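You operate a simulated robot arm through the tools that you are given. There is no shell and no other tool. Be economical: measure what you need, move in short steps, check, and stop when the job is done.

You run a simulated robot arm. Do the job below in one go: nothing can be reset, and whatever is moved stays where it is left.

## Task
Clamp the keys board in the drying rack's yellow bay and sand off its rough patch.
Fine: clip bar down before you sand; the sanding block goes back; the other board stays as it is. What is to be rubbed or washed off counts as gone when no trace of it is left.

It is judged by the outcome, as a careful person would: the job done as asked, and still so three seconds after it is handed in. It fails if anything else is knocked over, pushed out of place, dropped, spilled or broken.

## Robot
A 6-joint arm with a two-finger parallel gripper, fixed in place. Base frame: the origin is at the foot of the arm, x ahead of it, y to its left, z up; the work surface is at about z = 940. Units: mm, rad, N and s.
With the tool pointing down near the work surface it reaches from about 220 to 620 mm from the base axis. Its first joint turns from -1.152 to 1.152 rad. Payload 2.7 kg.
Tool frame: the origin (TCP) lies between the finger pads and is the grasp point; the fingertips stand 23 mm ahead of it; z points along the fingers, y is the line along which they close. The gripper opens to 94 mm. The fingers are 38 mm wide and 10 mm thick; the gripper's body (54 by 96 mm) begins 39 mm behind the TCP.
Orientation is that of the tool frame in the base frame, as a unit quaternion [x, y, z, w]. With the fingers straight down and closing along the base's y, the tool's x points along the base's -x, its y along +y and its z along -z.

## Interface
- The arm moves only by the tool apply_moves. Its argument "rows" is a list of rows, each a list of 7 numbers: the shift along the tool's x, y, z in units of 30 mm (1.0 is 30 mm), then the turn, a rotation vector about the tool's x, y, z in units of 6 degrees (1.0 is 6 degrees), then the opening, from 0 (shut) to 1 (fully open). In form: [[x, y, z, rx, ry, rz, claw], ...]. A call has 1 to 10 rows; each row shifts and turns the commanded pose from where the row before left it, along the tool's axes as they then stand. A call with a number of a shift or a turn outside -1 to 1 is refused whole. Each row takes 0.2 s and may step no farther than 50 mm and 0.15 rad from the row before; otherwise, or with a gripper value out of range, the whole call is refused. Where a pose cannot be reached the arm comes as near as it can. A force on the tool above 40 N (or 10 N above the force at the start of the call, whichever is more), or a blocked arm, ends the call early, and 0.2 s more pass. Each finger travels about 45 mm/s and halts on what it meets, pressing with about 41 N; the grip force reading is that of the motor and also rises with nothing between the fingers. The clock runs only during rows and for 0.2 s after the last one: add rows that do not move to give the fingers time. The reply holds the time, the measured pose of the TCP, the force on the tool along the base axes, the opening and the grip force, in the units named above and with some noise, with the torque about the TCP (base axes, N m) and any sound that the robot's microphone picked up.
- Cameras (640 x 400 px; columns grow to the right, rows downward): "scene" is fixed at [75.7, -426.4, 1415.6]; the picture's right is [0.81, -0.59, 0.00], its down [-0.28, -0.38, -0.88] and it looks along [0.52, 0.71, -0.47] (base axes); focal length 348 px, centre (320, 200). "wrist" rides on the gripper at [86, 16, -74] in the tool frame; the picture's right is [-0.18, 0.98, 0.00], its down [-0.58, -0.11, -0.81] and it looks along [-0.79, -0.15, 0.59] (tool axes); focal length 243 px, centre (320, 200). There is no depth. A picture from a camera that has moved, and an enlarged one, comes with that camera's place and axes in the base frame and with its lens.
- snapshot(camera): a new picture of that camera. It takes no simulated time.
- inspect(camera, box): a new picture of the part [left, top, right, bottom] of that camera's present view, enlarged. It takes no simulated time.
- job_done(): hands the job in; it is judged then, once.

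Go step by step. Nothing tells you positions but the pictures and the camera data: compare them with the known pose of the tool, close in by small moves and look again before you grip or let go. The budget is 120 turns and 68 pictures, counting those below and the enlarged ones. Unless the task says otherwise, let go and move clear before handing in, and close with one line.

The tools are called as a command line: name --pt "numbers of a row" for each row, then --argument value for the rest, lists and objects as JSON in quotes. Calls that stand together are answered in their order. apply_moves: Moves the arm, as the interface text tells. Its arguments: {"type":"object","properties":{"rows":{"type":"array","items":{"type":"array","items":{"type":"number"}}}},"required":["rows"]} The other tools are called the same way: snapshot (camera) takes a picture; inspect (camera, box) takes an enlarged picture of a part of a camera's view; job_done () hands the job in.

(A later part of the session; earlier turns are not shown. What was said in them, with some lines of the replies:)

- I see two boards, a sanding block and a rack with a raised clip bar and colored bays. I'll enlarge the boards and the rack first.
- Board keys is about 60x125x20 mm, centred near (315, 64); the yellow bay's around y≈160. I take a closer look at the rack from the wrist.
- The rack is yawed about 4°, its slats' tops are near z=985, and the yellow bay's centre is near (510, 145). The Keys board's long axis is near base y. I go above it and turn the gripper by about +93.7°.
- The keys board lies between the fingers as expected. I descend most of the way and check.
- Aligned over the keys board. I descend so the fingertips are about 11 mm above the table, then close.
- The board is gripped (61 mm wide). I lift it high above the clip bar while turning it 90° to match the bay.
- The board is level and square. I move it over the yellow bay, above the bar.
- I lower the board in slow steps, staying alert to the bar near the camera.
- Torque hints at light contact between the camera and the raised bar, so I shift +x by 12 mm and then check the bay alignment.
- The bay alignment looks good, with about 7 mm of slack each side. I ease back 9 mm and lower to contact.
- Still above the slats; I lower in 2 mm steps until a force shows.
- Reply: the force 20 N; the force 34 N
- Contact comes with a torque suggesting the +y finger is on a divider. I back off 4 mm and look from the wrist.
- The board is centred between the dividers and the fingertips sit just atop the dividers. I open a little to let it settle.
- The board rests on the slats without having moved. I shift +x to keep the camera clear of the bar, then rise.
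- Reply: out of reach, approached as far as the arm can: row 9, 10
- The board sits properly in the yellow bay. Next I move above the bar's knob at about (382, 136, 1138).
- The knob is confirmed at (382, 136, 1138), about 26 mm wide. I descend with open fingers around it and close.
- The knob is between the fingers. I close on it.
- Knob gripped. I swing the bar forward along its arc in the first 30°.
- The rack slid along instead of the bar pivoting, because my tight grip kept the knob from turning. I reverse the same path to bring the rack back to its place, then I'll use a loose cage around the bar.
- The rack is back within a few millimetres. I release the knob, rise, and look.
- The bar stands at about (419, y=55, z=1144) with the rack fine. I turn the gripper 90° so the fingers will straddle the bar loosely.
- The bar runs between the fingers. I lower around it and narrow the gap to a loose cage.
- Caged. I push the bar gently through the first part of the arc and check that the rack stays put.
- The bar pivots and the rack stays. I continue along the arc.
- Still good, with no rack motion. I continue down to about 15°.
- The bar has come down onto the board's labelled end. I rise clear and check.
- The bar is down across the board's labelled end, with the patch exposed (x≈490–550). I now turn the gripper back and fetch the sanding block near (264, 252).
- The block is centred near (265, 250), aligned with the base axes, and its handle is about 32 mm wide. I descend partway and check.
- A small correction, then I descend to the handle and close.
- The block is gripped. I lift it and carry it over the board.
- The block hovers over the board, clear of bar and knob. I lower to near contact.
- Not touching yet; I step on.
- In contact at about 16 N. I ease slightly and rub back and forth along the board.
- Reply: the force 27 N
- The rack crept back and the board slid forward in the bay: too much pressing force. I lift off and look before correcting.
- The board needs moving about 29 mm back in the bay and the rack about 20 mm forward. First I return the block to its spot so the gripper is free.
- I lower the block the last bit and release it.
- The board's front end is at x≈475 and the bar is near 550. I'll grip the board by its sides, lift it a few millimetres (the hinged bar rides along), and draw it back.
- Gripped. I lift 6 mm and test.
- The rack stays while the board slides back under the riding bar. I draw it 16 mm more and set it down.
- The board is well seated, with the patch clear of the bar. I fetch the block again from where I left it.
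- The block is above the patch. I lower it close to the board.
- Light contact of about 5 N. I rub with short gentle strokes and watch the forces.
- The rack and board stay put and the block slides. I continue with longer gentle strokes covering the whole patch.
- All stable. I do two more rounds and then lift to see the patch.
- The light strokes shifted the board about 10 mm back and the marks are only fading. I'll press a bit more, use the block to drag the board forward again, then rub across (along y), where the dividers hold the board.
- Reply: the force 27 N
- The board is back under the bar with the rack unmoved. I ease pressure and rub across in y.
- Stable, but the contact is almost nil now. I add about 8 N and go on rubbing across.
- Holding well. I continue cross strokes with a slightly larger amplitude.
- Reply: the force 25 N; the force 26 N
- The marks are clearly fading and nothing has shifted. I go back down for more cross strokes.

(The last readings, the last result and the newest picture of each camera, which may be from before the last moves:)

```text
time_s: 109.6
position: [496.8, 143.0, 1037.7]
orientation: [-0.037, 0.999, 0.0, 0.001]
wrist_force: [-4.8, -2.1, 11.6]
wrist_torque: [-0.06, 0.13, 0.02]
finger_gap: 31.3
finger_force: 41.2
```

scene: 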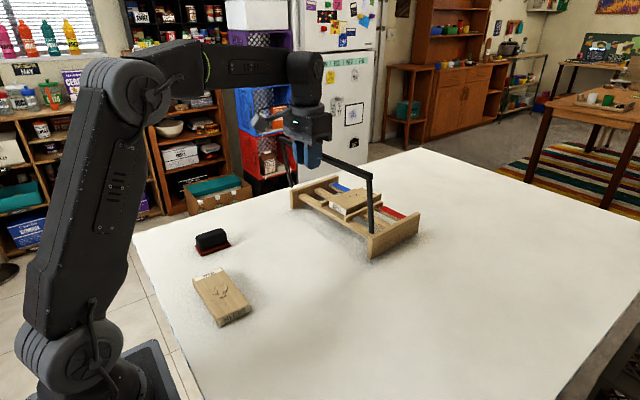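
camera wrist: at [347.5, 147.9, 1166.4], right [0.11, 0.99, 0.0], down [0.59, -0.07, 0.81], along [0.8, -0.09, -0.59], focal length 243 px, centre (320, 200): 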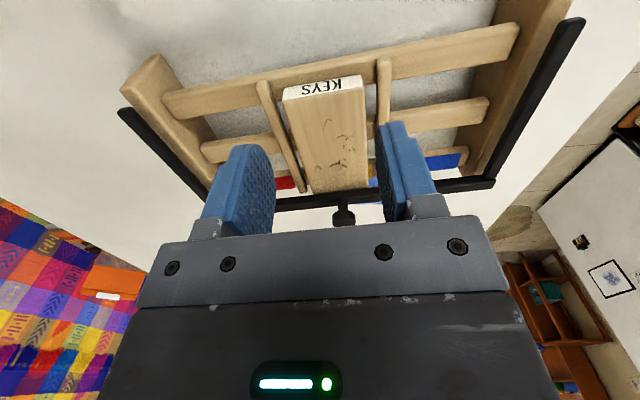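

apply_moves --pt "0 0.45 0 0 0 0 0.2" --pt "0 -0.45 0 0 0 0 0.2" --pt "0 -0.45 0 0 0 0 0.2" --pt "0 0.45 0 0 0 0 0.2" --pt "0 0.45 0 0 0 0 0.2" --pt "0 -0.45 0 0 0 0 0.2" --pt "0 -0.45 0 0 0 0 0.2" --pt "0 0.45 0 0 0 0 0.2"

apply_moves --pt "0 0.45 0 0 0 0 0.2" --pt "0 -0.45 0 0 0 0 0.2" --pt "0 -0.45 0 0 0 0 0.2" --pt "0 0.45 0 0 0 0 0.2" --pt "0 0.45 0 0 0 0 0.2" --pt "0 -0.45 0 0 0 0 0.2" --pt "0 -0.45 0 0 0 0 0.2" --pt "0 0.45 0 0 0 0 0.2"

apply_moves --pt "0 0.45 0 0 0 0 0.2" --pt "0 -0.45 0 0 0 0 0.2" --pt "0 -0.45 0 0 0 0 0.2" --pt "0 0.45 0 0 0 0 0.2" --pt "0 0.45 0 0 0 0 0.2" --pt "0 -0.45 0 0 0 0 0.2" --pt "0 -0.45 0 0 0 0 0.2" --pt "0 0.45 0 0 0 0 0.2"

apply_moves --pt "0 0.45 0 0 0 0 0.2" --pt "0 -0.45 0 0 0 0 0.2" --pt "0 -0.45 0 0 0 0 0.2" --pt "0 0.45 0 0 0 0 0.2" --pt "0 0.45 0 0 0 0 0.2" --pt "0 -0.45 0 0 0 0 0.2" --pt "0 -0.45 0 0 0 0 0.2" --pt "0 0.45 0 0 0 0 0.2"

inspect --camera "scene" --box '[270, 140, 410, 260]'

```text
time_s: 111.4
position: [495.9, 143.4, 1037.8]
orientation: [-0.036, 0.999, -0.001, 0.001]
wrist_force: [0.2, -5.0, 10.7]
wrist_torque: [-0.11, -0.15, -0.06]
finger_gap: 31.5
finger_force: 40.7
```

```text
time_s: 113.2
position: [495.6, 142.6, 1037.8]
orientation: [-0.038, 0.999, 0.0, 0.0]
wrist_force: [-0.2, -2.4, 2.1]
wrist_torque: [-0.05, -0.1, -0.06]
finger_gap: 31.5
finger_force: 41.0
```

```text
time_s: 115.0
position: [495.1, 142.8, 1037.9]
orientation: [-0.036, 0.999, 0.0, 0.0]
wrist_force: [-0.8, -0.9, 0.4]
wrist_torque: [-0.04, -0.03, 0.01]
finger_gap: 31.9
finger_force: 40.9
```

```text
time_s: 116.8
position: [495.1, 143.6, 1037.5]
orientation: [-0.037, 0.999, 0.0, -0.001]
wrist_force: [0.9, 0.3, -0.2]
wrist_torque: [0.02, -0.01, -0.03]
finger_gap: 31.6
finger_force: 40.8
```

```text
3.33 times, centred on (340, 200) of scene
camera zoom: at [75.7, -426.4, 1415.6], right [0.81, -0.59, 0.0], down [-0.28, -0.38, -0.88], along [0.52, 0.71, -0.47], focal length 1161 px, centre (253, 200)
```

zoom: 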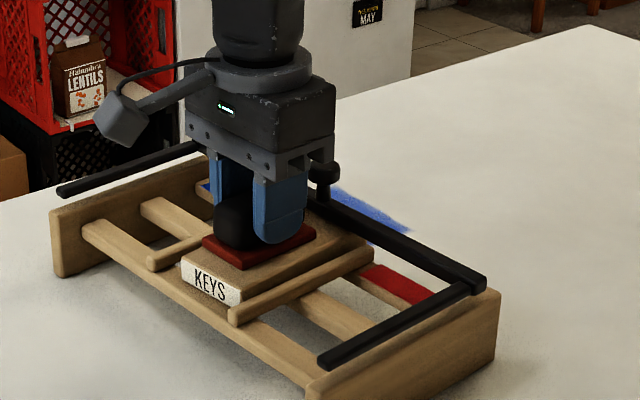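

All in place, but contact faded over the rounds. I re-press before each further round.

apply_moves --pt "0 0 0.05 0 0 0 0.2" --pt "0 0.45 0 0 0 0 0.2" --pt "0 -0.45 0 0 0 0 0.2" --pt "0 -0.45 0 0 0 0 0.2" --pt "0 0.45 0 0 0 0 0.2" --pt "0 0.45 0 0 0 0 0.2" --pt "0 -0.45 0 0 0 0 0.2" --pt "0 -0.45 0 0 0 0 0.2" --pt "0 0.45 0 0 0 0 0.2"

apply_moves --pt "0 0.45 0 0 0 0 0.2" --pt "0 -0.45 0 0 0 0 0.2" --pt "0 -0.45 0 0 0 0 0.2" --pt "0 0.45 0 0 0 0 0.2"

```text
time_s: 118.8
position: [496.1, 142.0, 1037.8]
orientation: [-0.036, 0.999, -0.002, 0.001]
wrist_force: [1.7, -11.6, 23.3]
wrist_torque: [-0.21, 0.06, 0.0]
finger_gap: 31.4
finger_force: 41.3
```

```text
time_s: 119.8
position: [496.6, 141.9, 1036.3]
orientation: [-0.036, 0.999, -0.001, 0.002]
wrist_force: [1.0, -11.4, 22.9]
wrist_torque: [-0.19, -0.09, -0.01]
finger_gap: 31.2
finger_force: 41.2
```

apply_moves --pt "0 0.45 0 0 0 0 0.2" --pt "0 -0.45 0 0 0 0 0.2" --pt "0 -0.45 0 0 0 0 0.2" --pt "0 0.45 0 0 0 0 0.2" --pt "0 0.45 0 0 0 0 0.2" --pt "0 -0.45 0 0 0 0 0.2" --pt "0 -0.45 0 0 0 0 0.2" --pt "0 0.45 0 0 0 0 0.2"

apply_moves --pt "0 0.45 0 0 0 0 0.2" --pt "0 -0.45 0 0 0 0 0.2" --pt "0 -0.45 0 0 0 0 0.2" --pt "0 0.45 0 0 0 0 0.2" --pt "0 0.45 0 0 0 0 0.2" --pt "0 -0.45 0 0 0 0 0.2" --pt "0 -0.45 0 0 0 0 0.2" --pt "0 0.45 0 0 0 0 0.2"

apply_moves --pt "0 0 -0.5 0 0 0 0.2" --pt "0.5 0 -0.8 0 0 0 0.2" --pt "0.9 0 -0.8 0 0 0 0.2" --pt "0.9 0 -0.3 0 0 0 0.2" --pt "0.9 0 0 0 0 0 0.2"

inspect --camera "scene" --box '[290, 170, 370, 240]'

```text
time_s: 121.6
position: [496.5, 140.7, 1036.6]
orientation: [-0.036, 0.999, -0.002, 0.002]
wrist_force: [1.9, -13.4, 27.2]
wrist_torque: [-0.21, 0.1, 0.09]
finger_gap: 31.4
finger_force: 41.3
```

```text
time_s: 123.4
position: [497.6, 139.9, 1037.2]
orientation: [-0.036, 0.999, -0.001, 0.002]
wrist_force: [1.8, -10.2, 22.6]
wrist_torque: [-0.13, -0.26, -0.11]
finger_gap: 31.3
finger_force: 41.0
```

```text
time_s: 124.6
position: [399.6, 137.1, 1107.5]
orientation: [-0.037, 0.999, 0.0, 0.0]
wrist_force: [0.5, -1.0, -1.2]
wrist_torque: [-0.01, -0.01, -0.02]
finger_gap: 31.5
finger_force: 41.0
```

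```text
5.71 times, centred on (330, 205) of scene
camera zoom: at [75.7, -426.4, 1415.6], right [0.81, -0.59, 0.0], down [-0.28, -0.38, -0.88], along [0.52, 0.71, -0.47], focal length 1991 px, centre (263, 171)
```

zoom: 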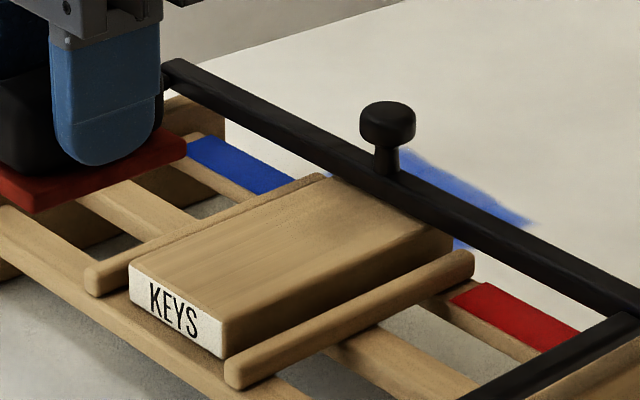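

The patch is gone, and the bar is still on the board. I return the sanding block to its place.

apply_moves --pt "0 0 0 0 0 0.67 0.2" --pt "0.76 0.633 0 0 0 0 0.2" --pt "0.76 0.633 0 0 0 0 0.2" --pt "0.76 0.633 0 0 0 0 0.2" --pt "0.76 0.633 0 0 0 0 0.2" --pt "0.76 0.633 0 0 0 0 0.2" --pt "0.76 0.633 0 0 0 0 0.2"

apply_moves --pt "0 0 0.9 0 0 0 0.2" --pt "0 0 0.9 0 0 0 0.2" --pt "0 0 0.9 0 0 0 0.2" --pt "0 0 0.9 0 0 0 0.2" --pt "0 0 0.5 0 0 0 0.2" --pt "0 0 0 0 0 0 0.2"

```text
time_s: 126.2
position: [261.2, 251.4, 1107.5]
orientation: [-0.002, 1.0, 0.0, 0.0]
wrist_force: [-0.1, 0.0, -1.4]
wrist_torque: [-0.01, -0.01, 0.0]
finger_gap: 31.0
finger_force: 41.5
```

```text
time_s: 127.6
position: [262.9, 249.0, 984.4]
orientation: [-0.001, 1.0, 0.0, 0.0]
wrist_force: [1.3, 0.6, -0.7]
wrist_torque: [0.0, -0.02, 0.01]
finger_gap: 31.4
finger_force: 40.9
```

apply_moves --pt "0 0.03 0.15 0 0 0 0.2" --pt "0 0 0.06 0 0 0 0.2" --pt "0 0 0 0 0 0 0.2"

apply_moves --pt "0 0 0.06 0 0 0 0.2" --pt "0 0 0 0 0 0 0.2"

```text
time_s: 128.4
position: [264.1, 250.9, 978.2]
orientation: [-0.002, 1.0, -0.001, 0.0]
wrist_force: [0.1, -0.1, -1.5]
wrist_torque: [0.0, -0.01, -0.01]
finger_gap: 31.3
finger_force: 40.7
```

```text
time_s: 129.0
position: [263.2, 252.0, 976.2]
orientation: [-0.002, 1.0, 0.0, 0.0]
wrist_force: [0.1, 0.1, -1.0]
wrist_torque: [0.03, -0.01, 0.02]
finger_gap: 31.4
finger_force: 40.9
```

apply_moves --pt "0 0 0.04 0 0 0 0.2" --pt "0 0 0 0 0 0 0.2"

```text
time_s: 129.6
position: [262.7, 250.7, 975.3]
orientation: [-0.002, 1.0, 0.001, -0.001]
wrist_force: [0.6, -0.7, -1.5]
wrist_torque: [0.03, -0.01, -0.02]
finger_gap: 31.4
finger_force: 41.6
```

apply_moves --pt "0 0 0.03 0 0 0 0.2" --pt "0 0 0 0 0 0 0.2"

```text
time_s: 130.2
position: [263.4, 251.6, 975.7]
orientation: [-0.001, 1.0, 0.0, 0.001]
wrist_force: [0.1, -5.5, 9.5]
wrist_torque: [-0.15, -0.35, -0.18]
finger_gap: 31.5
finger_force: 41.0
```

The block is down in its place. I release, rise, and head for the knob to slide the rack back its 20 mm.

apply_moves --pt "0 0 -0.02 0 0 0 0.35" --pt "0 0 0 0 0 0 0.55" --pt "0 0 0 0 0 0 0.7" --pt "0 0 -0.8 0 0 0 0.7" --pt "0 0 -0.9 0 0 0 0.7" --pt "0 0 -0.9 0 0 0 0.7" --pt "0 0 -0.9 0 0 0 0.7" --pt "0 0 -0.9 0 0 0 0.7" --pt "0 0 -0.6 0 0 -0.67 0.7"

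apply_moves --pt "-0.93 -0.45 0 0 0 0 0.6" --pt "-0.93 -0.45 0 0 0 0 0.6" --pt "-0.93 -0.45 0 0 0 0 0.6" --pt "-0.93 -0.45 0 0 0 0 0.6" --pt "-0.93 -0.45 0 0 0 0 0.6" --pt "-0.93 -0.45 0 0 0 0 0.6" --pt "-0.93 -0.45 0 0 0 0 0.6" --pt "-0.93 -0.45 0 0 0 0 0.6" --pt "-0.93 -0.45 0 0 0 0 0.6" --pt "-0.93 -0.45 0 0 0 0 0.6"

snapshot --camera "wrist"

```text
time_s: 132.2
position: [263.5, 250.1, 1123.3]
orientation: [-0.036, 0.999, 0.001, -0.001]
wrist_force: [1.0, 0.2, 0.0]
wrist_torque: [0.0, 0.0, 0.03]
finger_gap: 65.8
finger_force: 0.1
```

```text
time_s: 134.4
position: [551.8, 137.3, 1124.5]
orientation: [-0.037, 0.999, 0.001, 0.0]
wrist_force: [0.3, -0.4, 0.5]
wrist_torque: [-0.03, 0.0, 0.01]
finger_gap: 56.3
finger_force: 0.0
```

```text
4 pictures are left
camera wrist: at [463.5, 146.8, 1199.0], right [0.11, 0.99, 0.0], down [0.59, -0.07, 0.81], along [0.8, -0.09, -0.59], focal length 243 px, centre (320, 200)
```

wrist: 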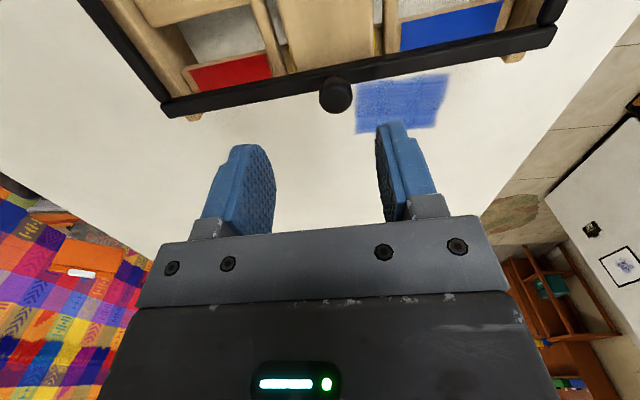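

The knob is at about (557, 148, 1040). I descend around it and close.

apply_moves --pt "-0.19 0.32 0.4 0 0 0 0.6" --pt "0 0 0.7 0 0 0 0.6" --pt "0 0 0.7 0 0 0 0.6" --pt "0 0 0.6 0 0 0 0.6" --pt "0 0 0 0 0 0 0.45" --pt "0 0 0 0 0 0 0.3" --pt "0 0 0 0 0 0 0.15" --pt "0 0 0 0 0 0 0.15"

```text
time_s: 136.2
position: [557.4, 146.4, 1053.1]
orientation: [-0.037, 0.999, -0.001, 0.001]
wrist_force: [-1.0, 1.6, 0.0]
wrist_torque: [0.06, -0.16, 0.03]
finger_gap: 22.6
finger_force: 41.1
```

The knob is held. I slide the rack 19 mm forward, gently.

apply_moves --pt "-0.1 0 0 0 0 0 0.15" --pt "-0.12 0 0 0 0 0 0.15" --pt "-0.12 0 0 0 0 0 0.15" --pt "-0.12 0 0 0 0 0 0.15" --pt "-0.12 0 0 0 0 0 0.15" --pt "-0.05 0 0 0 0 0 0.15" --pt "0 0 0 0 0 0 0.15"

inspect --camera "scene" --box '[240, 140, 410, 280]'

```text
time_s: 137.8
position: [573.6, 146.4, 1053.2]
orientation: [-0.038, 0.999, 0.0, 0.001]
wrist_force: [-5.6, -1.4, 6.6]
wrist_torque: [-0.04, 0.47, 0.0]
finger_gap: 22.7
finger_force: 40.5
```

```text
2.86 times, centred on (325, 210) of scene
camera zoom: at [75.4, -426.5, 1415.6], right [0.81, -0.59, 0.0], down [-0.28, -0.38, -0.88], along [0.52, 0.71, -0.47], focal length 995 px, centre (306, 171)
```

zoom: 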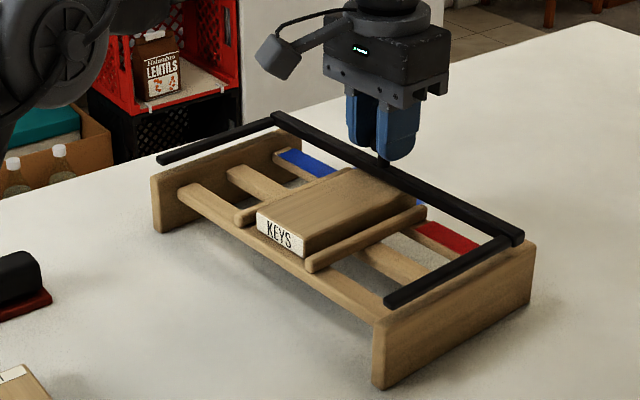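

The rack is back within a few millimetres of its first position, with the board in the bay under the bar. I release the knob and move clear.

apply_moves --pt "0 0 0 0 0 0 0.3" --pt "0 0 0 0 0 0 0.5" --pt "0 0 0 0 0 0 0.6" --pt "0 0 -0.6 0 0 0 0.6" --pt "0 0 -0.9 0 0 0 0.6" --pt "0.5 0 -0.9 0 0 0 0.6" --pt "0.9 0 -0.9 0 0 0 0.6" --pt "0.9 0 -0.6 0 0 0 0.6" --pt "0.9 0 0 0 0 0 0.6" --pt "0.9 0 0 0 0 0 0.6"

inspect --camera "scene" --box '[290, 170, 370, 240]'

snapshot --camera "scene"

```text
time_s: 140.0
position: [449.0, 137.3, 1169.9]
orientation: [-0.036, 0.999, 0.0, 0.0]
wrist_force: [0.0, -0.5, -0.1]
wrist_torque: [-0.05, -0.01, 0.03]
finger_gap: 56.4
finger_force: 0.1
```

```text
5.71 times, centred on (330, 205) of scene
camera zoom: at [75.7, -426.4, 1415.6], right [0.81, -0.59, 0.0], down [-0.28, -0.38, -0.88], along [0.52, 0.71, -0.47], focal length 1991 px, centre (263, 171)
```

zoom: 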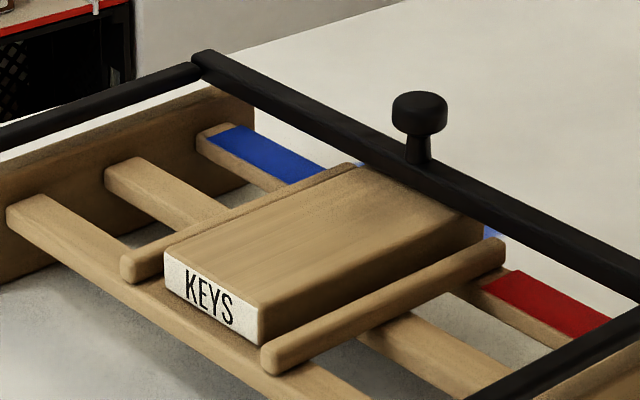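

```text
1 pictures are left
```

scene: 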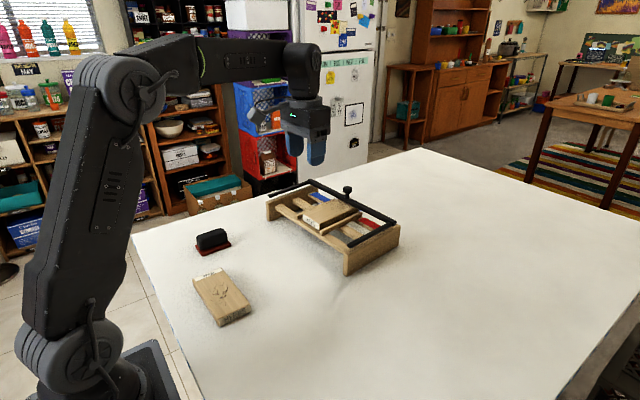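

The board is clean and held under the lowered bar in the yellow bay. The sanding block is back in its spot, and the HERBS board hasn't moved.

job_done

```text
The job is handed in.
```

I clamped the KEYS board in the yellow bay with the clip bar down, sanded until no mark of the rough patch shows, and put the block back; HERBS was untouched. The rack slid about 80 mm, then about 20 mm, while I worked, and I slid it back to within about 4 mm of its starting place.
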